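You operate a simulated robot arm through the tools that you are given. There is no shell and no other tool. Be economical: measure what you need, move in short steps, check, and stop when the job is done.

Carry out the task below with a simulated robot arm. There is one attempt and no reset: what you move stays moved.

TASK
Plug in the brass lamp, switch it on and set the lamp knob to 3.
Fine: move the green tin off the socket onto the desk.
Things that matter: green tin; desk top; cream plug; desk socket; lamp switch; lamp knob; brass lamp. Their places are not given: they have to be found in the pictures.

It is judged by the outcome, as a careful person would: the job done as asked, and still so three seconds after it is handed in. It fails if anything else is knocked over, pushed out of place, dropped, spilled or broken.

THE ROBOT
A 6-joint arm with a two-finger parallel gripper, fixed in place. Base frame: the origin is at the foot of the arm, x ahead of it, y to its left, z up; the work surface is at about z = 3. Lengths are in mm, angles in rad, forces in N, time in s.
With the tool pointing down near the work surface it reaches from about 140 to 580 mm from the base axis. Its first joint turns from -1.152 to 1.152 rad. Payload 2.1 kg.
Tool frame: the origin (TCP) lies between the finger pads and is the grasp point; the fingertips stand 30 mm ahead of it; z points along the fingers, y is the line along which they close. The gripper opens to 94 mm. The fingers are 28 mm wide and 10 mm thick; the gripper's body (50 by 96 mm) begins 55 mm behind the TCP.
Orientation is that of the tool frame in the base frame, as [roll, pitch, yaw] about the fixed x, y, z axes, in that order (R = Rz(yaw) Ry(pitch) Rx(roll)). With the fingers straight down and closing along the base's y, the tool's x points along the base's -x, its y along +y and its z along -z.

THE INTERFACE
- The arm moves only by the tool drive_tool. Its argument "targets" is one flat list of numbers, 6 for each row, row after row: the shift along the tool's x, y, z in units of 300 mm (1.0 is 300 mm), then the turn, a rotation vector about the tool's x, y, z in units of 120 degrees (1.0 is 120 degrees). In form: [x, y, z, wx, wy, wz, x, y, z, wx, wy, wz, ...]. A call has 1 to 8 rows; each row is the pose to reach, as a shift and turn from the pose commanded when the call began, along the tool's axes at that moment. "jaw" is the opening, from 0 (shut) to 1 (fully open), set as the call begins (left out, the last holds). A call with a number of a shift or a turn outside -1 to 1 is refused whole. A row lasts 0.2 s, in which the tool goes at most 50 mm and 0.15 rad; a call with a longer step from one row to the next is refused whole, and so is a gripper value outside its range. A pose out of reach is approached as far as the arm can. The call stops where the force on the tool passes 70 N (or 10 N more than at its start, if that is more) or the arm is blocked; 0.2 s more then pass. The fingers move at their own pace (about 72 mm/s each) and stop on an object; they squeeze with about 38 N. The grip force told is the motor's: it shows also when the fingers shut on nothing. Time passes only in rows, and 0.2 s behind the last, so rows that repeat a pose let the fingers close. It gives the time, the measured TCP pose, the force on the tool (base axes), the opening and the grip force at its end, in the units of the frame above (readings bear some noise), and new pictures: "show" is both (left out), scene, wrist or none.
- Cameras (640 x 400 px; columns grow to the right, rows downward): "scene" is fixed at [30.1, -398.1, 443.7]; the picture's right is [0.78, -0.63, 0.00], its down [-0.58, -0.73, -0.36] and it looks along [0.23, 0.28, -0.93] (base axes); focal length 214 px, centre (320, 200). "wrist" rides on the gripper at [-37, 0, -58] in the tool frame; the picture's right is [0.00, -1.00, 0.00], its down [0.97, 0.00, -0.24] and it looks along [0.24, 0.00, 0.97] (tool axes); focal length 218 px, centre (320, 200).
- point_at(camera, pixels): for up to 12 pixels [column, row] of the newest picture of that camera ("zoom" is the newest enlarged one), the place [x, y, z] in the base frame of the surface seen there, good to about 3 mm, but the place of the scene camera against the robot may be out by one fixed shift of up to 12 mm in any direction. No time passes.
- zoom(camera, box): a new picture of the part [left, top, right, bottom] of that camera's present view, enlarged. No time passes.
- job_done(): hands the job in; it is judged then, once.

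Work in short steps. Measure before you move; look again where a grasp or a placing could have gone wrong, and mend it. You have 80 turns and 120 pictures in all, the two below and enlarged ones among them. Open the gripper and draw the arm clear of the work before you hand the job in, unless the task says otherwise; then end with one line.

The tools are called after "Emit:" as name(argument=value, ...) on one line, values as JSON. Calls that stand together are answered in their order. drive_tool: Moves the arm, as the interface text tells. Its arguments: {"type":"object","properties":{"targets":{"type":"array"},"jaw":{"type":"number"},"show":{"type":"string","enum":["both","scene","wrist","none"]}},"required":["targets"]} The other tools are called the same way: point_at (camera, pixels) gives the place of the surface under pixels of a picture; zoom (camera, box) takes an enlarged picture of a part of a camera's view; job_done () hands the job in.

At the start:

```text
time_s: 0.0
ee_pos: [238.2, -300.2, 376.0]
tcp_rot: [3.141, 0.0, 3.14]
force: [0.3, 0.5, 0.3]
width: 94.0
grip_force: 0.0
```

scene: 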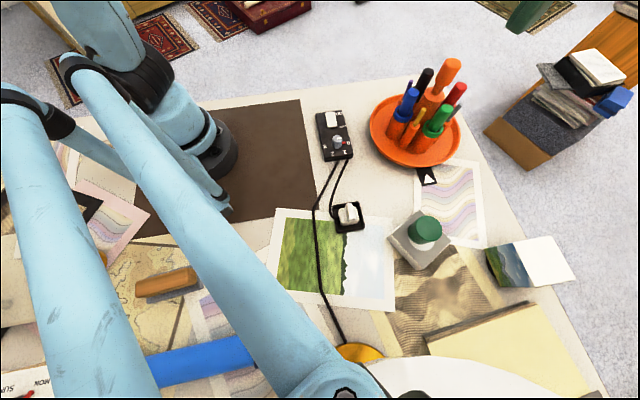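
wrist: 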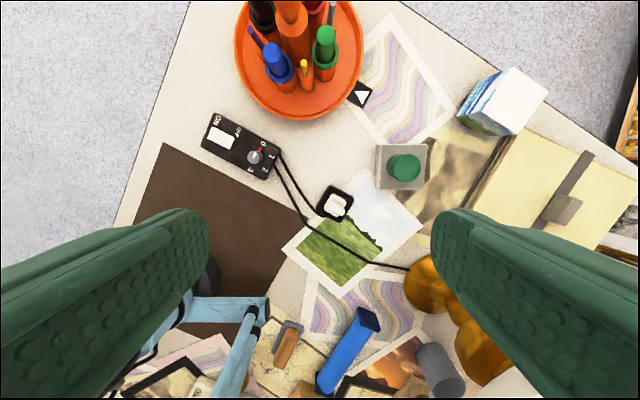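

The green tin sits on the grey socket block (wrist ~[403,167]), the plug lies near [335,203], and the control box with switch and knob is near [240,145]. I'll enlarge these and measure them.

Emit:
zoom(camera="wrist", box=[190, 100, 350, 200])

Emit:
zoom(camera="wrist", box=[300, 120, 460, 220])

Emit:
point_at(camera="wrist", pixels=[[405, 168], [382, 150], [425, 150], [380, 184], [422, 186], [335, 205], [345, 190], [220, 138], [255, 157], [240, 170], [450, 225], [362, 94]])

Emit:
zoom(camera="scene", box=[290, 90, 470, 290])

```text
4.00 times, centred on (270, 150) of wrist
```

zoom: 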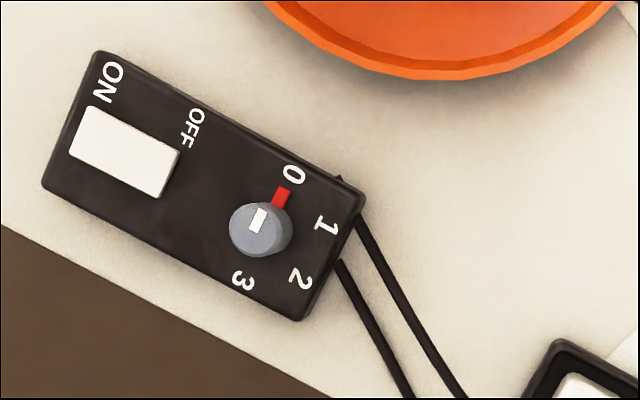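

```text
4.00 times, centred on (380, 170) of wrist
```

zoom: 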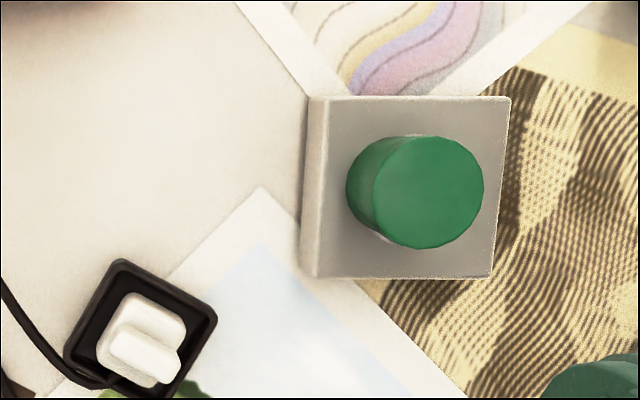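

```text
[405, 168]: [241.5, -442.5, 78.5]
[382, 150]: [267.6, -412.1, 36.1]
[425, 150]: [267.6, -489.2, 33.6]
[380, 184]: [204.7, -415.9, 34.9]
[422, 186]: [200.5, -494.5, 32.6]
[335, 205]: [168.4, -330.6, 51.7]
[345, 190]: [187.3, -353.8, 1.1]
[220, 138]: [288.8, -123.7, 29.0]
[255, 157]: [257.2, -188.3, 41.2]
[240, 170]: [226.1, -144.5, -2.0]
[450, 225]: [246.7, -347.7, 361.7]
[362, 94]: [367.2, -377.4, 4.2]
```

```text
2.00 times, centred on (380, 190) of scene
```

zoom: 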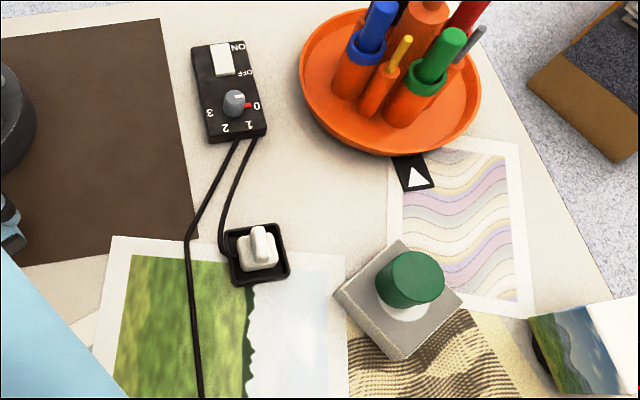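

Tin top centre is about (241,-446,78) and the socket top is at z≈35. I'll check the free desk area near wrist [350,125] as a drop spot, clear of the cable's path.

Emit:
point_at(camera="wrist", pixels=[[350, 125], [352, 138], [330, 115], [338, 106], [300, 118], [347, 98], [278, 158], [407, 168], [390, 166], [334, 100], [360, 135], [270, 108]])

```text
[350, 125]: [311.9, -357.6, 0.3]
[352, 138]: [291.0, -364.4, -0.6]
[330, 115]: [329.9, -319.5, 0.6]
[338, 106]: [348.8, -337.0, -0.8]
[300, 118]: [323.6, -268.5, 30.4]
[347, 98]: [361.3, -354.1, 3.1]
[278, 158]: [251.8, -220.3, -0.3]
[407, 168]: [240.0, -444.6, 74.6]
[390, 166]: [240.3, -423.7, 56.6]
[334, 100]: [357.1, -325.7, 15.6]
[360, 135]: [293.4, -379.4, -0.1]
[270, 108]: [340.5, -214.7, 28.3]
```

Drop spot (305,-355) is clear. I move above the tin first.

Emit:
drive_tool(targets=[-0.002, -0.097, 0.117, 0, 0, 0, -0.004, -0.195, 0.235, 0, 0, 0, -0.006, -0.292, 0.352, 0, 0, 0, -0.008, -0.39, 0.47, 0, 0, 0, -0.01, -0.487, 0.587, 0, 0, 0, -0.01, -0.487, 0.587, 0, 0, 0], jaw=0.9)

```text
time_s: 1.4
ee_pos: [239.9, -446.9, 201.1]
tcp_rot: [-3.142, 0.0, -3.142]
force: [-0.5, 0.1, -0.3]
width: 84.8
grip_force: 0.0
```

scene: 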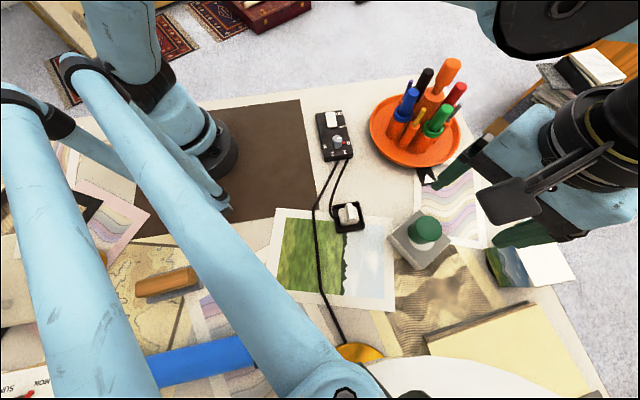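
wrist: 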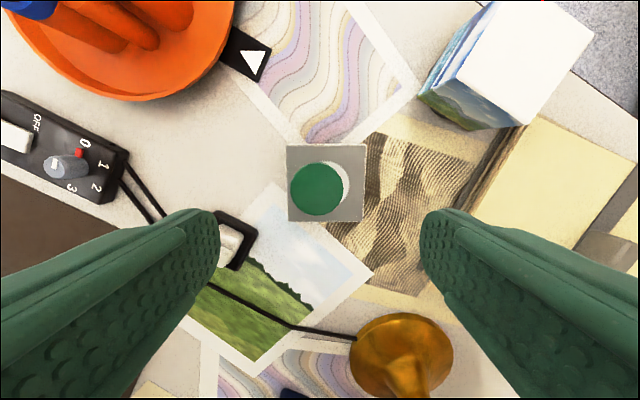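

The tin (317,188) is off-centre on the block, and a white area shows at (345,183). I measure both.

Emit:
point_at(camera="wrist", pixels=[[318, 188], [293, 188], [342, 190], [318, 165], [318, 213], [288, 146], [365, 146], [289, 220], [363, 220], [346, 183]])

Emit:
zoom(camera="wrist", box=[270, 130, 390, 230])

```text
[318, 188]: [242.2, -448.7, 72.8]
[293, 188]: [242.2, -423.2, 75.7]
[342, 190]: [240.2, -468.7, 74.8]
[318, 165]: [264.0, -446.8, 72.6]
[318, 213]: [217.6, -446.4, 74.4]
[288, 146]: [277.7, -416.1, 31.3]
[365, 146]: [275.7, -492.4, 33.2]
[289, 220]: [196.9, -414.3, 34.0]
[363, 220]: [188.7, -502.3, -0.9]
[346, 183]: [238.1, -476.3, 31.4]
```

```text
4.00 times, centred on (330, 180) of wrist
```

zoom: 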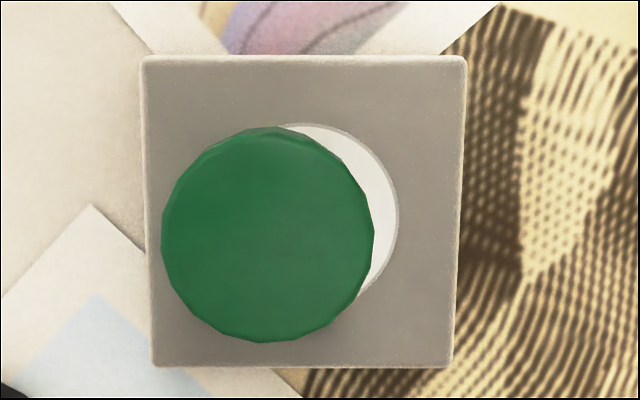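

Tin centre (241,-446), top z≈74, Ø≈46. I descend to z=68 and close on it.

Emit:
drive_tool(targets=[-0.003, 0.003, 0.15, 0, 0, 0, -0.003, 0.003, 0.3, 0, 0, 0, -0.003, 0.003, 0.443, 0, 0, 0, -0.003, 0.003, 0.443, 0, 0, 0], show="none")

Emit:
drive_tool(targets=[0, 0, 0, 0, 0, 0, 0, 0, 0, 0, 0, 0, 0, 0, 0, 0, 0, 0], jaw=0.35, show="wrist")

```text
time_s: 2.4
ee_pos: [244.7, -446.8, 66.4]
tcp_rot: [3.141, 0.0, -3.141]
force: [0.4, -0.8, -0.2]
width: 84.4
grip_force: 0.1
```

```text
time_s: 3.2
ee_pos: [244.3, -447.3, 68.7]
tcp_rot: [3.141, 0.002, 3.141]
force: [0.5, 0.6, -0.7]
width: 47.2
grip_force: 38.3
```

wrist: 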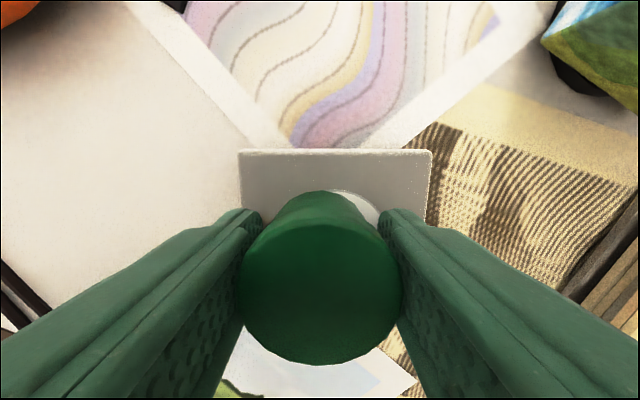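

Gripped at 47 mm. I lift 50 mm, carry to (305,-355), and lower to just above the desk.

Emit:
drive_tool(targets=[0, 0, -0.085, 0, 0, 0, 0, 0, -0.167, 0, 0, 0, -0.068, 0.1, -0.167, 0, 0, 0, -0.136, 0.2, -0.167, 0, 0, 0, -0.203, 0.303, -0.167, 0, 0, 0, -0.203, 0.303, -0.05, 0, 0, 0, -0.203, 0.303, 0.06, 0, 0, 0, -0.203, 0.303, 0.085, 0, 0, 0], show="both")

```text
time_s: 5.0
ee_pos: [303.5, -357.4, 43.3]
tcp_rot: [-3.141, 0.001, -3.142]
force: [0.1, 0.2, -0.1]
width: 46.8
grip_force: 38.1
```

scene: 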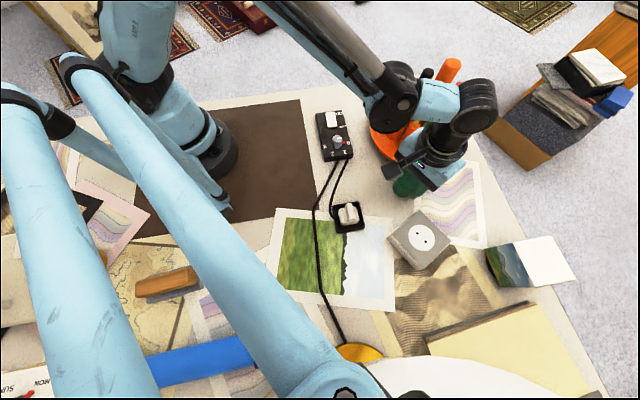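
wrist: 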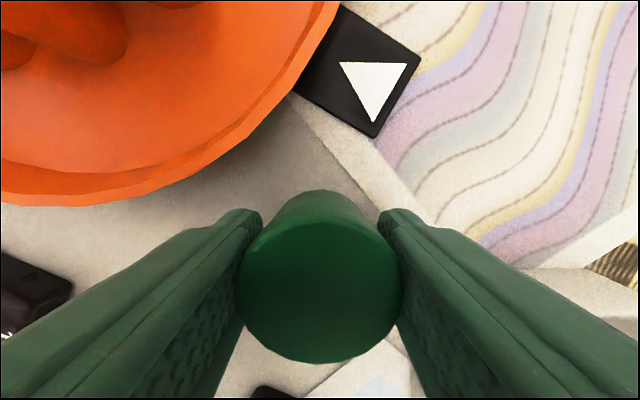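

Lowering gently to feel for desk contact.

Emit:
drive_tool(targets=[0, 0, 0.006, 0, 0, 0, 0, 0, 0.013, 0, 0, 0, 0, 0, 0.013, 0, 0, 0], show="none")

```text
time_s: 5.8
ee_pos: [304.5, -355.1, 38.8]
tcp_rot: [-3.141, 0.0, 3.141]
force: [-0.2, -0.2, -0.3]
width: 46.7
grip_force: 38.2
```

Emit:
drive_tool(targets=[0, 0, 0.006, 0, 0, 0, 0, 0, 0.01, 0, 0, 0, 0, 0, 0.01, 0, 0, 0], show="none")

```text
time_s: 6.6
ee_pos: [304.3, -356.7, 36.4]
tcp_rot: [-3.141, 0.001, -3.141]
force: [0.4, -0.1, -0.6]
width: 46.7
grip_force: 37.7
```

Emit:
drive_tool(targets=[0, 0, 0.005, 0, 0, 0, 0, 0, 0.008, 0, 0, 0], show="none")

```text
time_s: 7.2
ee_pos: [304.2, -354.8, 34.0]
tcp_rot: [-3.141, -0.001, -3.141]
force: [-1.3, -0.8, 2.7]
width: 46.7
grip_force: 38.1
```

Contact begins (2.7 N). I open to about 66 mm and rise straight up.

Emit:
drive_tool(targets=[0, 0, 0, 0, 0, 0, 0, 0, 0, 0, 0, 0], jaw=0.7, show="none")

Emit:
drive_tool(targets=[0, 0, -0.15, 0, 0, 0, 0, 0, -0.3, 0, 0, 0, 0, 0, -0.45, 0, 0, 0, 0.1, -0.07, -0.5, 0, 0, 0, 0.2, -0.14, -0.5, 0, 0, 0, 0.25, -0.16, -0.5, 0, 0, 0])

```text
time_s: 7.8
ee_pos: [304.8, -353.9, 33.4]
tcp_rot: [-3.142, -0.001, 3.142]
force: [0.1, -0.4, 0.0]
width: 65.6
grip_force: 0.1
```

```text
time_s: 9.2
ee_pos: [230.0, -401.9, 184.0]
tcp_rot: [3.142, -0.001, -3.139]
force: [0.1, -0.5, 0.5]
width: 65.5
grip_force: 0.1
```

scene: 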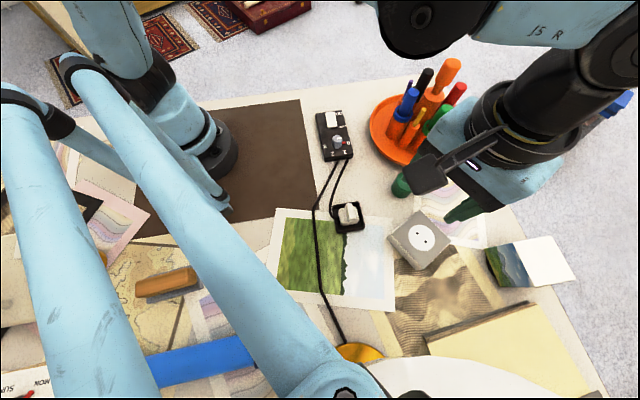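
wrist: 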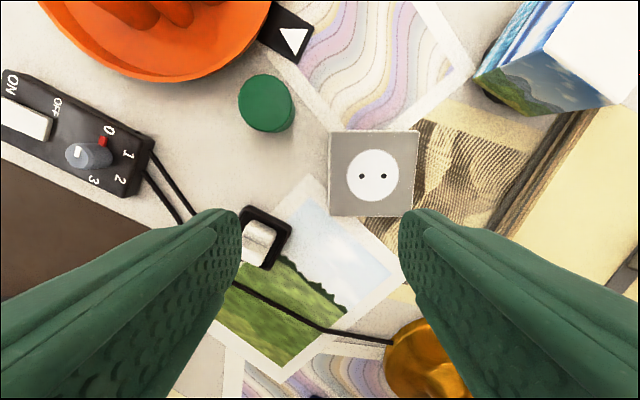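

The tin stands on the desk and the two-hole socket is visible at (372,176). I measure the holes and look at the plug.

Emit:
zoom(camera="wrist", box=[324, 126, 424, 226])

Emit:
point_at(camera="wrist", pixels=[[362, 176], [384, 176], [373, 165], [373, 186], [330, 133], [417, 132], [330, 214], [412, 216], [347, 176], [399, 176], [373, 150], [373, 201]])

Emit:
drive_tool(targets=[0.1, 0.12, 0, 0, 0, 0, 0.2, 0.23, 0, 0, 0, 0, 0.2, 0.23, 0, 0, 0, 0], jaw=0.9, show="wrist")

```text
4.00 times, centred on (374, 176) of wrist
```

zoom: 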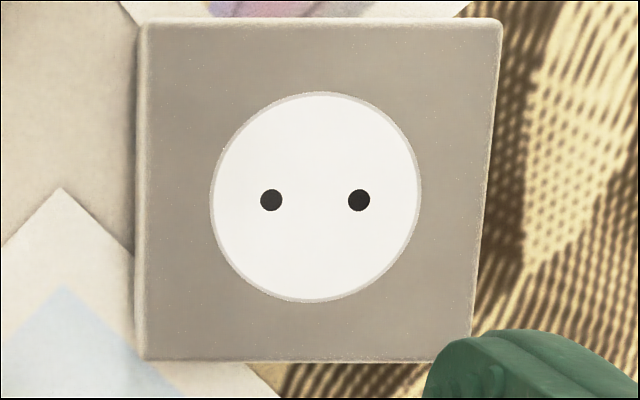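

```text
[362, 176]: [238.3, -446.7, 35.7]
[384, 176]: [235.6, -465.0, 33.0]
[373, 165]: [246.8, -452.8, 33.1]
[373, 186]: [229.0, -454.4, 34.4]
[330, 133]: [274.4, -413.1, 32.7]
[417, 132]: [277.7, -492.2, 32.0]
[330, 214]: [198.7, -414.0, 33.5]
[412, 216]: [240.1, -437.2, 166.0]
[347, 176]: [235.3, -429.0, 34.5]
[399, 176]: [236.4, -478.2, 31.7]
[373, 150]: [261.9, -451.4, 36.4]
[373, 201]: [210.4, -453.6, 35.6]
```

```text
time_s: 10.0
ee_pos: [168.4, -331.4, 183.0]
tcp_rot: [3.141, 0.0, -3.14]
force: [0.3, 0.4, 0.0]
width: 84.6
grip_force: 0.2
```

wrist: 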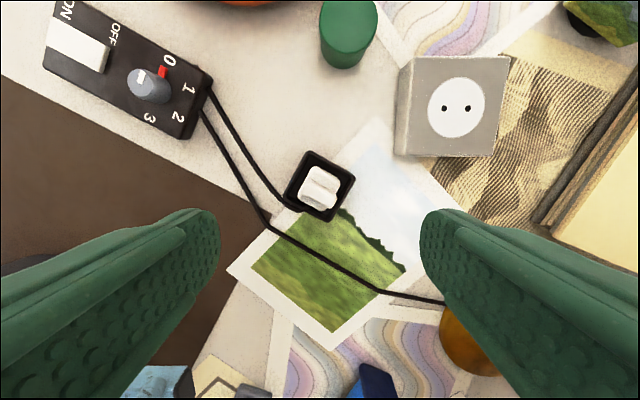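

Emit:
zoom(camera="wrist", box=[275, 140, 365, 230])

Emit:
zoom(camera="scene", box=[310, 180, 390, 250])

Emit:
point_at(camera="wrist", pixels=[[320, 177], [316, 195], [318, 186], [314, 201], [330, 205], [313, 152], [354, 178], [287, 198], [332, 221], [303, 170], [336, 176]])

```text
4.44 times, centred on (320, 185) of wrist
```

zoom: 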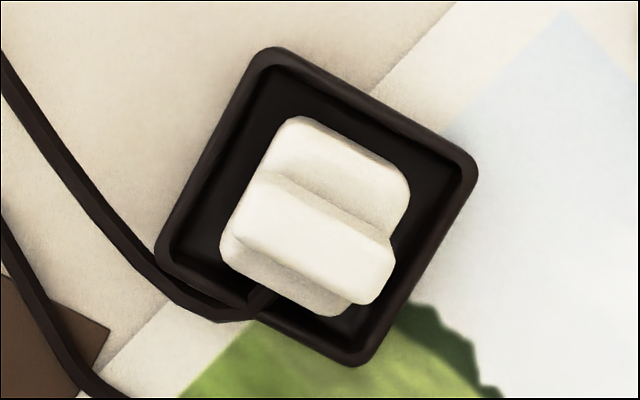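

```text
5.71 times, centred on (350, 215) of scene
```

zoom: 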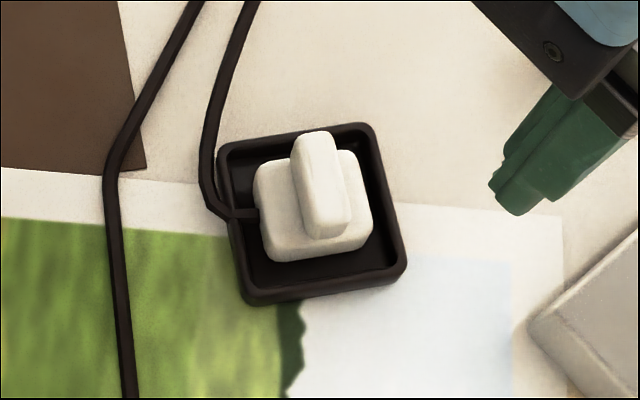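

```text
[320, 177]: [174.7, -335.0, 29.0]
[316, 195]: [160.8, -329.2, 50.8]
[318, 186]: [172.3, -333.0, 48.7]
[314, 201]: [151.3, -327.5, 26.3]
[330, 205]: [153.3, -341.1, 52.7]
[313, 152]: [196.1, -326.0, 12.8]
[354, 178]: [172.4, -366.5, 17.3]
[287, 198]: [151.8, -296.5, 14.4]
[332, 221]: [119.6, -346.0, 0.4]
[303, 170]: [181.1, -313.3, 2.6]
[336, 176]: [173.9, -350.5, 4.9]
```

The plug lies in a tray centred at about (163,-331). Its ridge handle (top z≈51, body top z≈28) is angled about 28° from -y. I turn the tool -62° about its z while lowering to z≈110.

Emit:
drive_tool(targets=[0.002, 0.001, 0.03, 0, 0, -0.0646, 0.005, 0.001, 0.06, 0, 0, -0.129, 0.007, 0.002, 0.09, 0, 0, -0.194, 0.009, 0.003, 0.12, 0, 0, -0.258, 0.011, 0.003, 0.15, 0, 0, -0.323, 0.013, 0.004, 0.18, 0, 0, -0.388, 0.015, 0.004, 0.21, 0, 0, -0.452, 0.017, 0.004, 0.243, 0, 0, -0.517], jaw=0.5)

```text
time_s: 11.8
ee_pos: [166.1, -332.9, 108.1]
tcp_rot: [3.141, -0.003, -2.057]
force: [0.3, 0.2, -0.1]
width: 46.8
grip_force: 0.0
```

scene: 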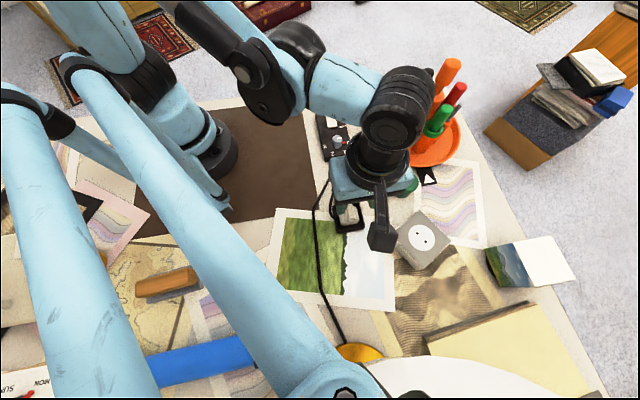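
wrist: 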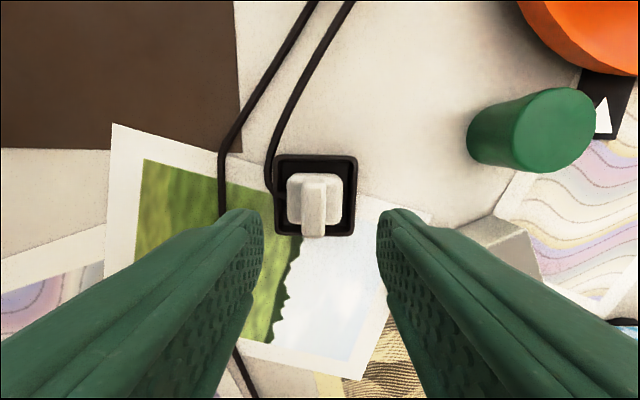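

Emit:
zoom(camera="wrist", box=[260, 140, 370, 250])

Emit:
point_at(camera="wrist", pixels=[[314, 190], [314, 230], [314, 210], [305, 225], [323, 225], [295, 190], [335, 190], [335, 210]])

```text
3.64 times, centred on (315, 195) of wrist
```

zoom: 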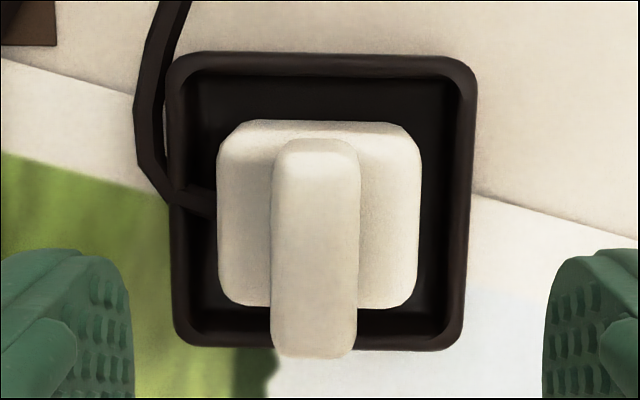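

```text
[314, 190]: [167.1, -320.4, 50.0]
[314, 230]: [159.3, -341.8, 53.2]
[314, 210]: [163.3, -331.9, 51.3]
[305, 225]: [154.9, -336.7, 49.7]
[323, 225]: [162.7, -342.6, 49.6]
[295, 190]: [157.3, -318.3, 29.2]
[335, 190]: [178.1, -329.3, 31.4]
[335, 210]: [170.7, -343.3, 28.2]
```

Ridge is aligned, about 3 mm to tool +y. I descend to TCP z≈62 and close.

Emit:
drive_tool(targets=[0, 0.01, 0.06, 0, 0, 0, 0, 0.01, 0.12, 0, 0, 0, 0, 0.01, 0.152, 0, 0, 0, 0, 0.01, 0.152, 0, 0, 0], show="none")

Emit:
drive_tool(targets=[0, 0, 0, 0, 0, 0, 0, 0, 0, 0, 0, 0, 0, 0, 0, 0, 0, 0], jaw=0.0, show="wrist")

```text
time_s: 12.8
ee_pos: [164.8, -331.3, 63.6]
tcp_rot: [3.141, -0.003, -2.06]
force: [0.7, -0.3, 0.5]
width: 46.8
grip_force: 0.0
out of reach, approached as far as the arm can: row 1, 2, 3, 4
```

```text
time_s: 13.6
ee_pos: [162.9, -331.6, 64.4]
tcp_rot: [3.141, -0.002, -2.058]
force: [-0.2, 0.9, -0.6]
width: 13.2
grip_force: 38.1
```

wrist: 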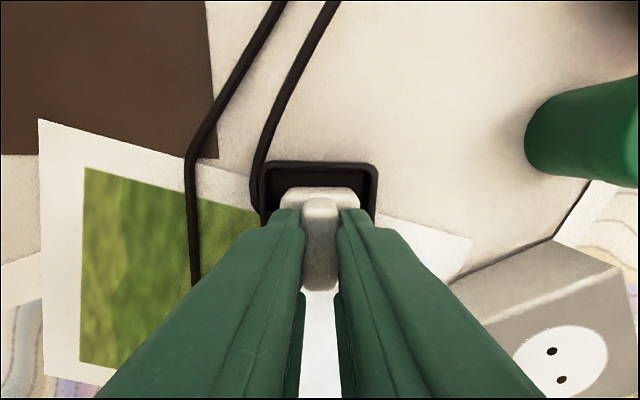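

Gripped the ridge (13 mm). I lift it 75 mm and look.

Emit:
drive_tool(targets=[0, 0.0, -0.05, 0, 0, 0, 0, 0.0, -0.13, 0, 0, 0, 0, 0.0, -0.25, 0, 0, 0, 0, 0.0, -0.25, 0, 0, 0])

Emit:
zoom(camera="scene", box=[300, 120, 460, 250])

```text
time_s: 14.6
ee_pos: [164.7, -332.5, 141.5]
tcp_rot: [-3.141, -0.002, -2.057]
force: [-0.6, 1.0, -0.9]
width: 12.9
grip_force: 38.3
```

scene: 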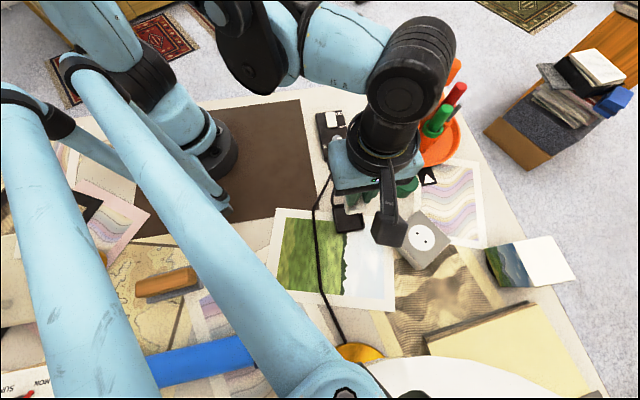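
wrist: 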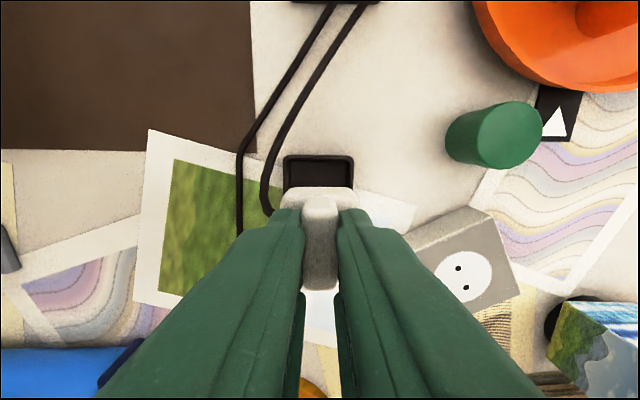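

```text
3.08 times, centred on (380, 185) of scene
```

zoom: 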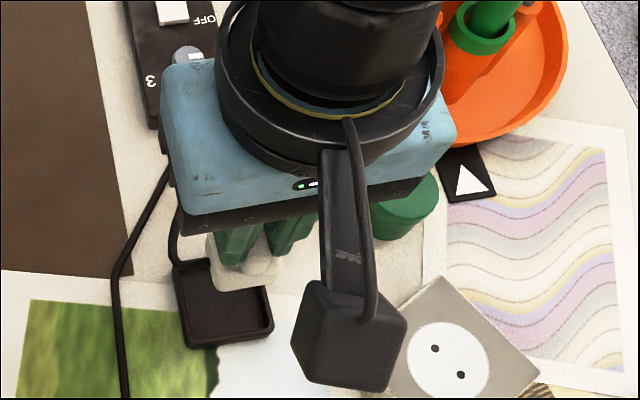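

The plug came out of its tray. I need to know which way the pins run, so I tilt the tool about its y so the underside turns toward the scene camera.

Emit:
drive_tool(targets=[0, 0, -0.03, 0, 0.07, 0, 0, 0, -0.06, 0, 0.14, 0, 0, 0, -0.09, 0, 0.21, 0, 0, 0, -0.12, 0, 0.28, 0, 0, 0, -0.12, 0, 0.35, 0, 0, 0, -0.12, 0, 0.42, 0, 0, 0, -0.12, 0, 0.42, 0], show="scene")

Emit:
zoom(camera="scene", box=[300, 150, 420, 250])

```text
time_s: 16.2
ee_pos: [164.7, -330.9, 174.6]
tcp_rot: [-3.139, -0.88, -2.061]
force: [0.2, -0.2, -1.1]
width: 12.8
grip_force: 38.1
```

scene: 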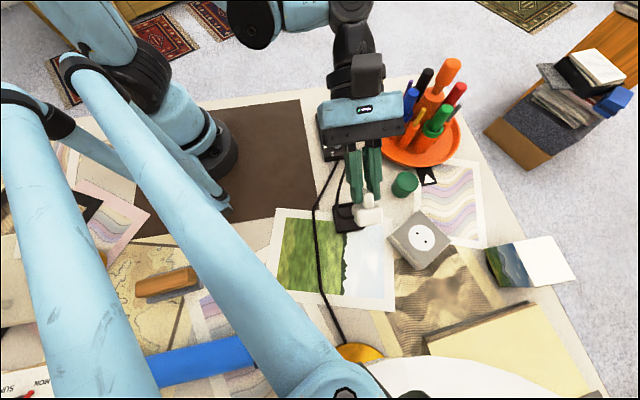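

```text
4.00 times, centred on (360, 200) of scene
```

zoom: 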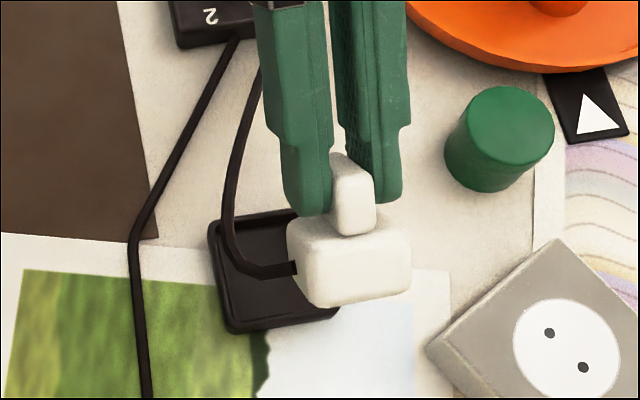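

Body still hides the pins; tilt further.

Emit:
drive_tool(targets=[0, 0, 0, 0, 0.07, 0, 0, 0, 0, 0, 0.14, 0, 0, 0, 0, 0, 0.21, 0, 0, 0, 0, 0, 0.28, 0, 0, 0, 0, 0, 0.34, 0, 0, 0, 0, 0, 0.34, 0], show="scene")

Emit:
zoom(camera="scene", box=[310, 150, 410, 250])

```text
time_s: 17.6
ee_pos: [165.1, -331.3, 175.7]
tcp_rot: [-0.028, -1.549, 1.111]
force: [0.1, -0.1, -0.5]
width: 12.8
grip_force: 38.2
```

scene: 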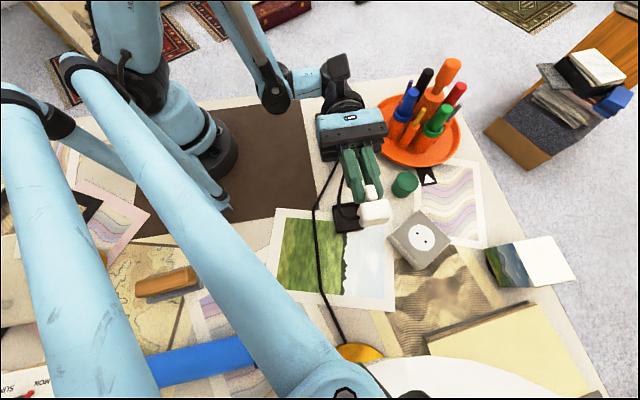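

```text
4.00 times, centred on (360, 200) of scene
```

zoom: 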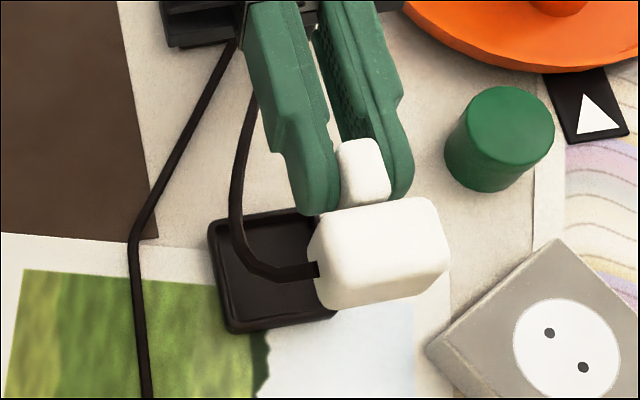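

Emit:
zoom(camera="scene", box=[350, 190, 400, 235])

Emit:
drive_tool(targets=[0, 0, 0, 0, 0.07, 0, 0, 0, 0, 0, 0.14, 0, 0, 0, 0, 0, 0.21, 0, 0, 0, 0, 0, 0.28, 0, 0, 0, 0, 0, 0.28, 0], show="scene")

Emit:
zoom(camera="scene", box=[335, 170, 415, 250])

```text
8.89 times, centred on (375, 212) of scene
```

zoom: 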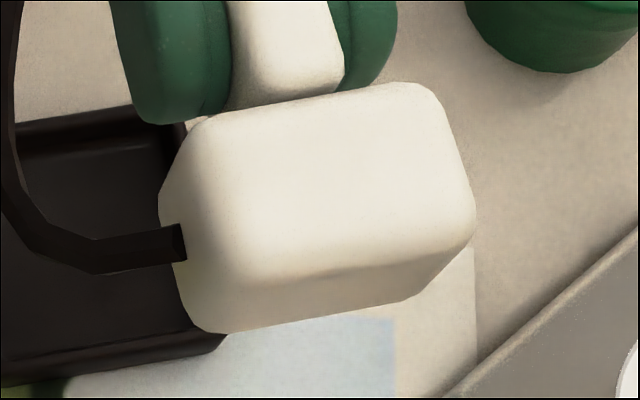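

```text
time_s: 18.8
ee_pos: [212.8, -368.0, 213.8]
tcp_rot: [-0.001, -0.962, 1.084]
force: [0.3, 0.0, 0.3]
width: 13.0
grip_force: 38.4
out of reach, approached as far as the arm can: row 1, 2, 3, 4, 5
```

scene: 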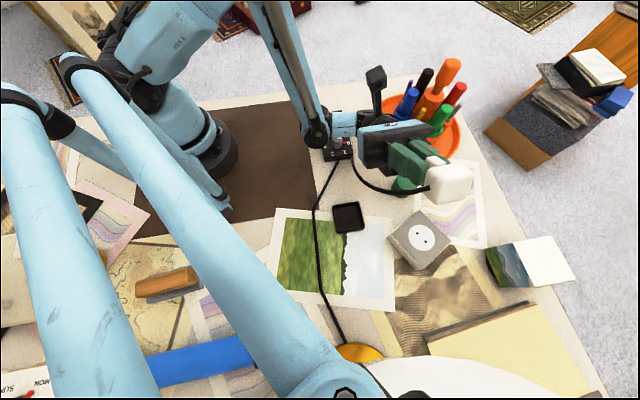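

```text
5.00 times, centred on (375, 210) of scene
```

zoom: 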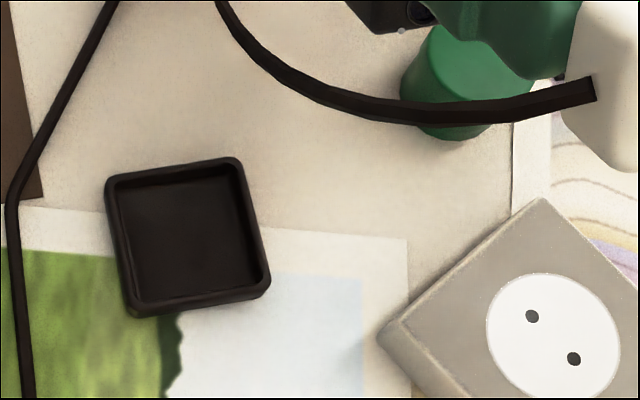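

The arm drifted up to (213,-368,214), but nothing seems touched. I look at the plug and the pens.

Emit:
zoom(camera="scene", box=[360, 110, 500, 220])

Emit:
zoom(camera="scene", box=[420, 150, 480, 210])

```text
3.64 times, centred on (430, 165) of scene
```

zoom: 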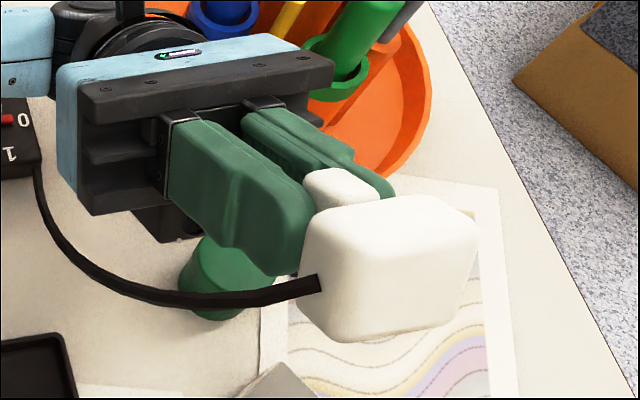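

```text
6.67 times, centred on (450, 180) of scene
```

zoom: 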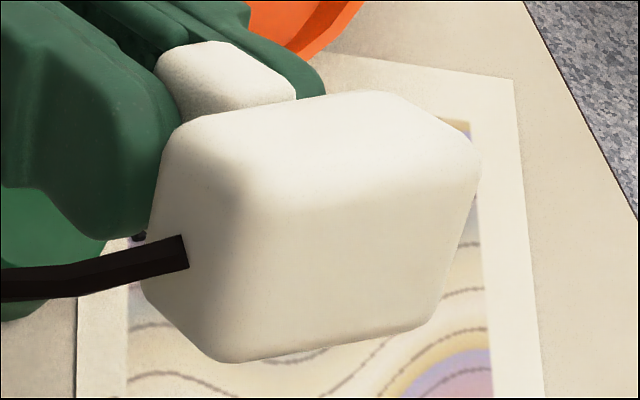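

The underside is now fully visible and has no visible pins, so the plug just seats on the socket. I tilt back toward upright by the way I came.

Emit:
drive_tool(targets=[0, 0, 0, 0, -0.07, 0, 0, 0, 0, 0, -0.14, 0, 0, 0, 0, 0, -0.21, 0, 0, 0, 0, 0, -0.28, 0, 0, 0, 0, 0, -0.28, 0], show="scene")

```text
time_s: 20.0
ee_pos: [213.7, -366.6, 215.5]
tcp_rot: [-0.003, -1.552, 1.085]
force: [-0.8, -0.2, -1.0]
width: 13.1
grip_force: 38.4
```

scene: 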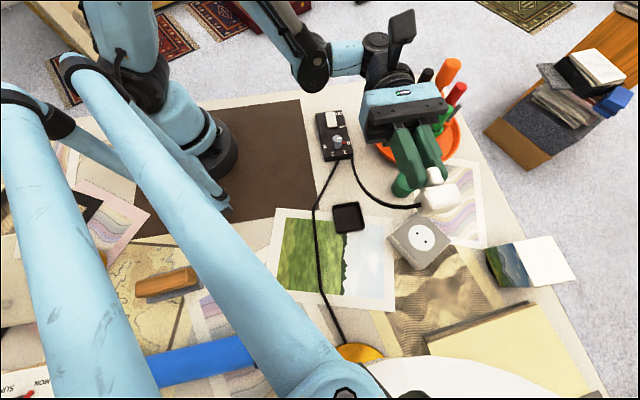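

Emit:
drive_tool(targets=[0, 0, 0, 0, -0.07, 0, 0, 0, 0, 0, -0.14, 0, 0, 0, 0, 0, -0.21, 0, 0, 0, 0, 0, -0.28, 0, 0, 0, 0, 0, -0.35, 0, 0, 0, 0, 0, -0.42, 0, 0, 0, 0, 0, -0.49, 0, 0, 0, 0, 0, -0.56, 0], show="none")

Emit:
drive_tool(targets=[0, 0, 0, 0, -0.06, 0, 0, 0, 0, 0, -0.12, 0, 0, 0, 0, 0, -0.181, 0, 0, 0, 0, 0, -0.181, 0], show="both")

```text
time_s: 21.8
ee_pos: [215.4, -367.7, 213.8]
tcp_rot: [-3.141, -0.415, -2.057]
force: [-0.7, 0.8, -0.2]
width: 12.8
grip_force: 37.4
```

```text
time_s: 22.8
ee_pos: [213.0, -367.0, 216.5]
tcp_rot: [3.142, -0.039, -2.059]
force: [-0.2, -0.3, -0.1]
width: 12.9
grip_force: 38.4
```

scene: 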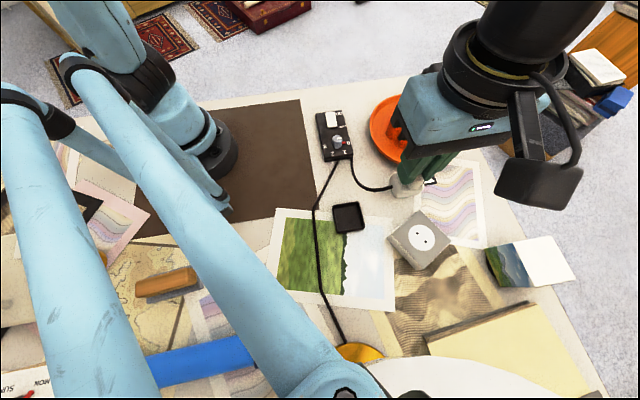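
wrist: 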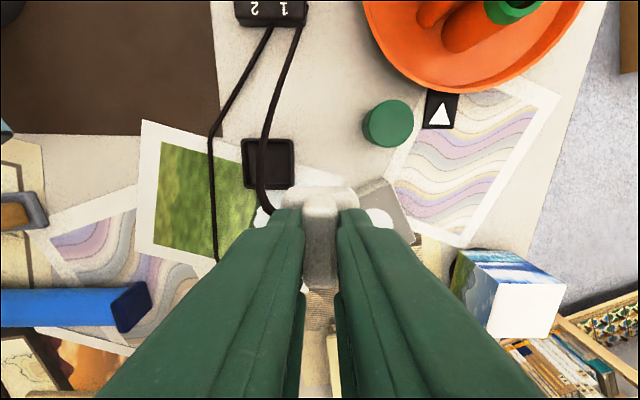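

Level the last 2°, then rotate +28° so the ridge lies along y (parallel to the hole line).

Emit:
drive_tool(targets=[0, 0, 0, 0, -0.0186, 0, 0, 0, 0, 0, -0.0186, 0], show="none")

Emit:
drive_tool(targets=[0, 0, 0, 0, 0, -0.06, 0, 0, 0, 0, 0, -0.12, 0, 0, 0, 0, 0, -0.18, 0, 0, 0, 0, 0, -0.233, 0, 0, 0, 0, 0, -0.233], show="wrist")

```text
time_s: 23.4
ee_pos: [213.5, -366.7, 216.2]
tcp_rot: [3.141, 0.0, -2.059]
force: [0.2, 0.0, -1.0]
width: 13.0
grip_force: 38.4
```

```text
time_s: 24.6
ee_pos: [213.2, -367.9, 215.3]
tcp_rot: [3.141, 0.0, -1.568]
force: [0.1, 0.0, -0.2]
width: 12.9
grip_force: 38.5
```

wrist: 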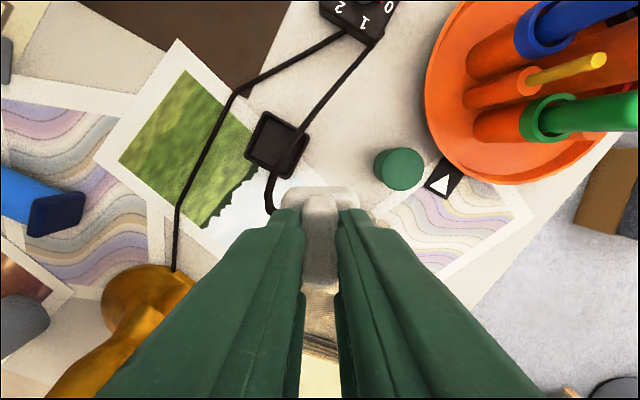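

Reached. Now over the socket centre (236.5,-454) at z≈125.

Emit:
drive_tool(targets=[0.1, -0.026, 0.05, 0, 0, 0, 0.2, -0.05, 0.1, 0, 0, 0, 0.289, -0.0767, 0.16, 0, 0, 0, 0.289, -0.0767, 0.24, 0, 0, 0, 0.289, -0.0767, 0.3, 0, 0, 0, 0.289, -0.0767, 0.3, 0, 0, 0], show="both")

Emit:
zoom(camera="scene", box=[370, 180, 470, 280])

```text
time_s: 26.0
ee_pos: [234.9, -453.3, 124.7]
tcp_rot: [3.14, -0.002, -1.571]
force: [0.0, 0.0, -0.2]
width: 13.0
grip_force: 38.3
```

scene: 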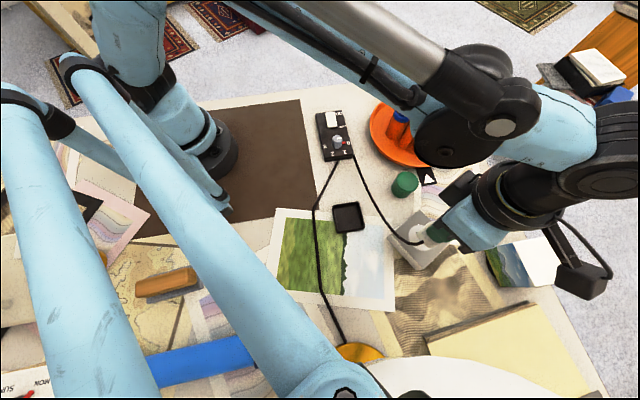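
wrist: 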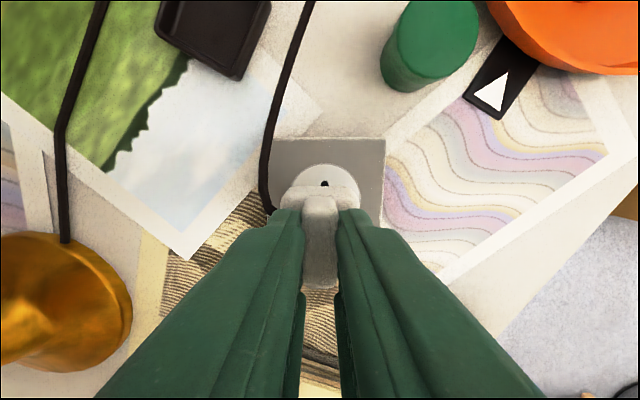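

```text
4.00 times, centred on (420, 230) of scene
```

zoom: 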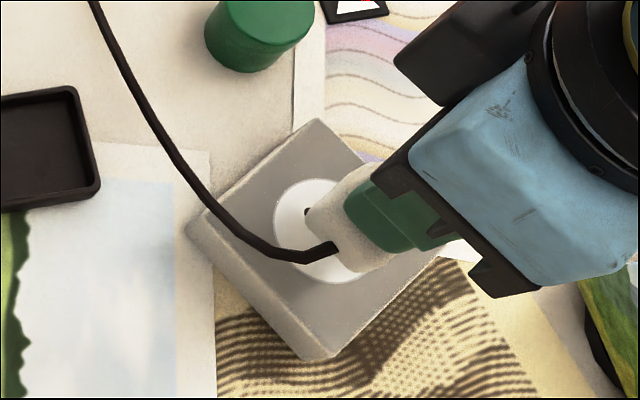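

In the wrist view the far hole is at column 325, a bit right of the plug. I measure it.

Emit:
zoom(camera="wrist", box=[260, 120, 400, 220])

Emit:
point_at(camera="wrist", pixels=[[325, 184], [325, 166], [298, 180], [352, 180], [274, 142], [384, 142], [383, 200], [320, 230], [310, 230], [330, 230], [285, 195], [355, 195]])

```text
4.00 times, centred on (330, 170) of wrist
```

zoom: 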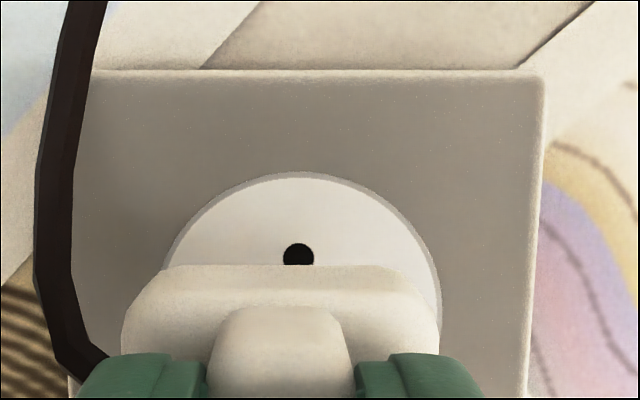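

```text
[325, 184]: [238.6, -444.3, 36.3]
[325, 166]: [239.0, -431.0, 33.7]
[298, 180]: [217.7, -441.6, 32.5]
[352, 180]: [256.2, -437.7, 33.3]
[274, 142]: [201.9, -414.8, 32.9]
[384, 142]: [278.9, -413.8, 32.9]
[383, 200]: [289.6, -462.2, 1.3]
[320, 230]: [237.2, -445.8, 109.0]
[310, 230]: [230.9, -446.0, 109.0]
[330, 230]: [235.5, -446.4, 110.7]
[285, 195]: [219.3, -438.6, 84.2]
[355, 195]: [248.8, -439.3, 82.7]
```

Socket centre is about 3 mm to +x and 1.5 mm to +y of the tool. I correct and lower toward contact (expected near z≈92).

Emit:
drive_tool(targets=[-0.005, -0.0105, 0, 0, 0, 0, -0.005, -0.0105, 0.05, 0, 0, 0, -0.005, -0.0105, 0.09, 0, 0, 0, -0.005, -0.0105, 0.09, 0, 0, 0], show="wrist")

Emit:
zoom(camera="wrist", box=[260, 120, 400, 220])

```text
time_s: 27.0
ee_pos: [238.6, -454.3, 96.9]
tcp_rot: [-3.14, 0.001, -1.572]
force: [-0.9, 0.5, -1.8]
width: 12.9
grip_force: 37.6
```

wrist: 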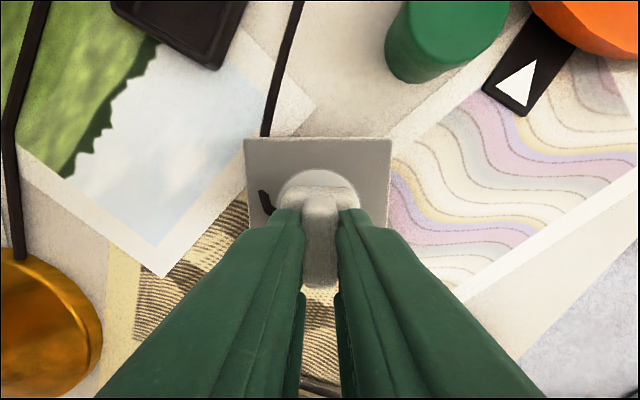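

```text
4.00 times, centred on (330, 170) of wrist
```

zoom: 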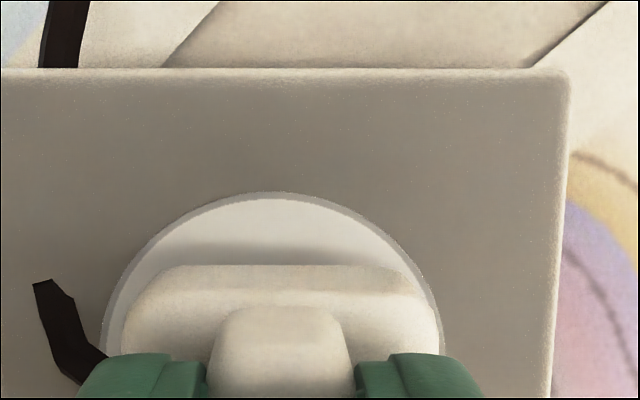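

Centring is now within about 1 mm; I nudge 1 mm back in x and lower in small steps.

Emit:
drive_tool(targets=[0, 0.0035, 0.007, 0, 0, 0, 0, 0.0035, 0.013, 0, 0, 0, 0, 0.0035, 0.013, 0, 0, 0], show="none")

Emit:
drive_tool(targets=[0, 0, 0.004, 0, 0, 0, 0, 0, 0.008, 0, 0, 0, 0, 0, 0.008, 0, 0, 0], show="none")

```text
time_s: 27.8
ee_pos: [238.4, -451.5, 94.8]
tcp_rot: [3.14, 0.002, -1.572]
force: [-6.0, 10.0, 34.8]
width: 13.0
grip_force: 37.8
```

```text
time_s: 28.6
ee_pos: [237.1, -452.8, 93.8]
tcp_rot: [3.14, -0.001, -1.571]
force: [-12.8, 6.4, 35.6]
width: 12.9
grip_force: 37.6
```

Contact at 35 N. Let me look at how it sits.

Emit:
drive_tool(targets=[0, 0, 0, 0, 0, 0], show="both")

Emit:
zoom(camera="wrist", box=[260, 120, 400, 220])

Emit:
zoom(camera="scene", box=[380, 190, 460, 270])

```text
time_s: 29.0
ee_pos: [238.7, -452.0, 92.6]
tcp_rot: [3.139, -0.003, -1.571]
force: [-15.2, 4.1, 34.9]
width: 13.1
grip_force: 37.7
```

scene: 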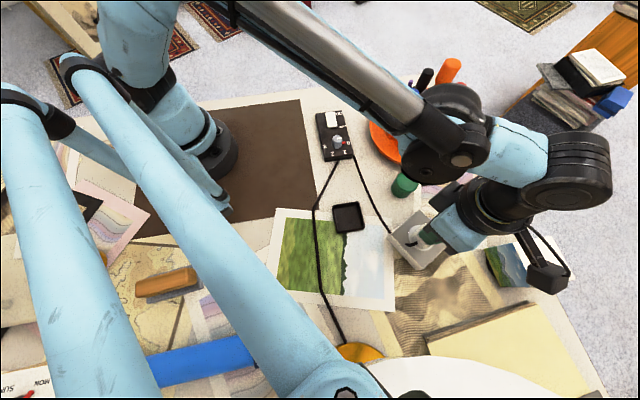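
wrist: 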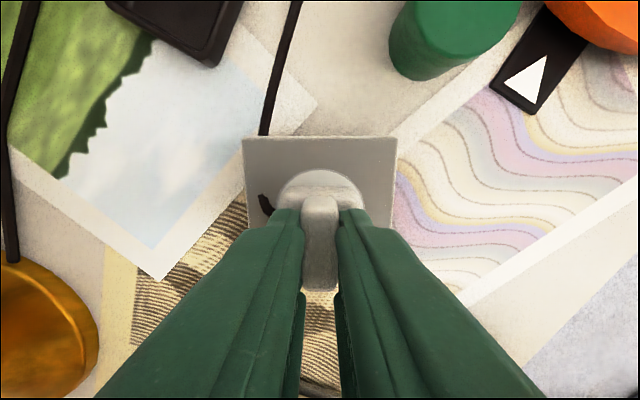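

```text
4.00 times, centred on (330, 170) of wrist
```

zoom: 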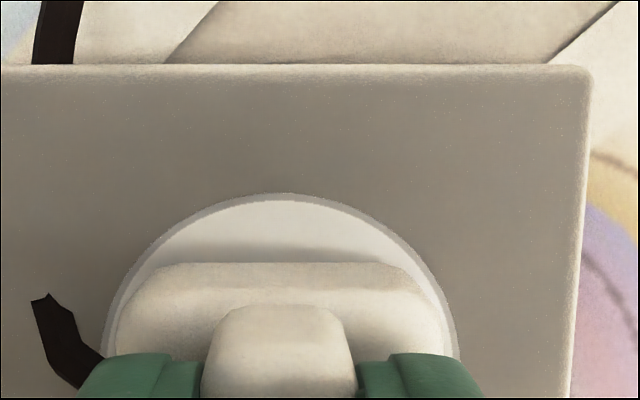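

```text
5.00 times, centred on (420, 230) of scene
```

zoom: 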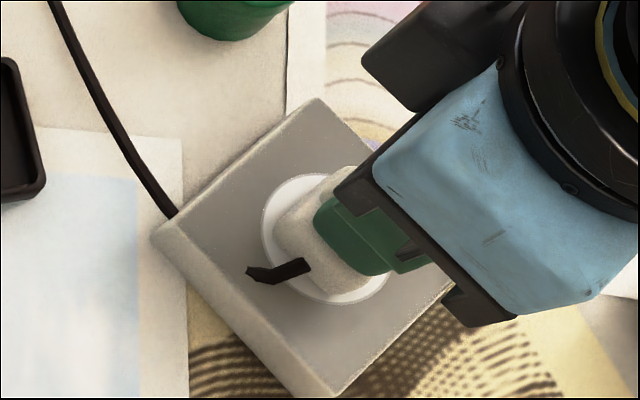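

The plug looks centred in the round face. Lateral force is -15 N in x, so I ease 1 mm to -x and press a bit more to see if it sinks.

Emit:
drive_tool(targets=[0, 0.004, 0, 0, 0, 0, 0, 0.004, 0.004, 0, 0, 0, 0, 0.004, 0.008, 0, 0, 0, 0, 0.004, 0.012, 0, 0, 0], show="none")

```text
time_s: 30.0
ee_pos: [237.8, -452.0, 89.4]
tcp_rot: [-3.141, -0.003, -1.571]
force: [-7.2, -7.0, 41.5]
width: 13.1
grip_force: 37.8
```

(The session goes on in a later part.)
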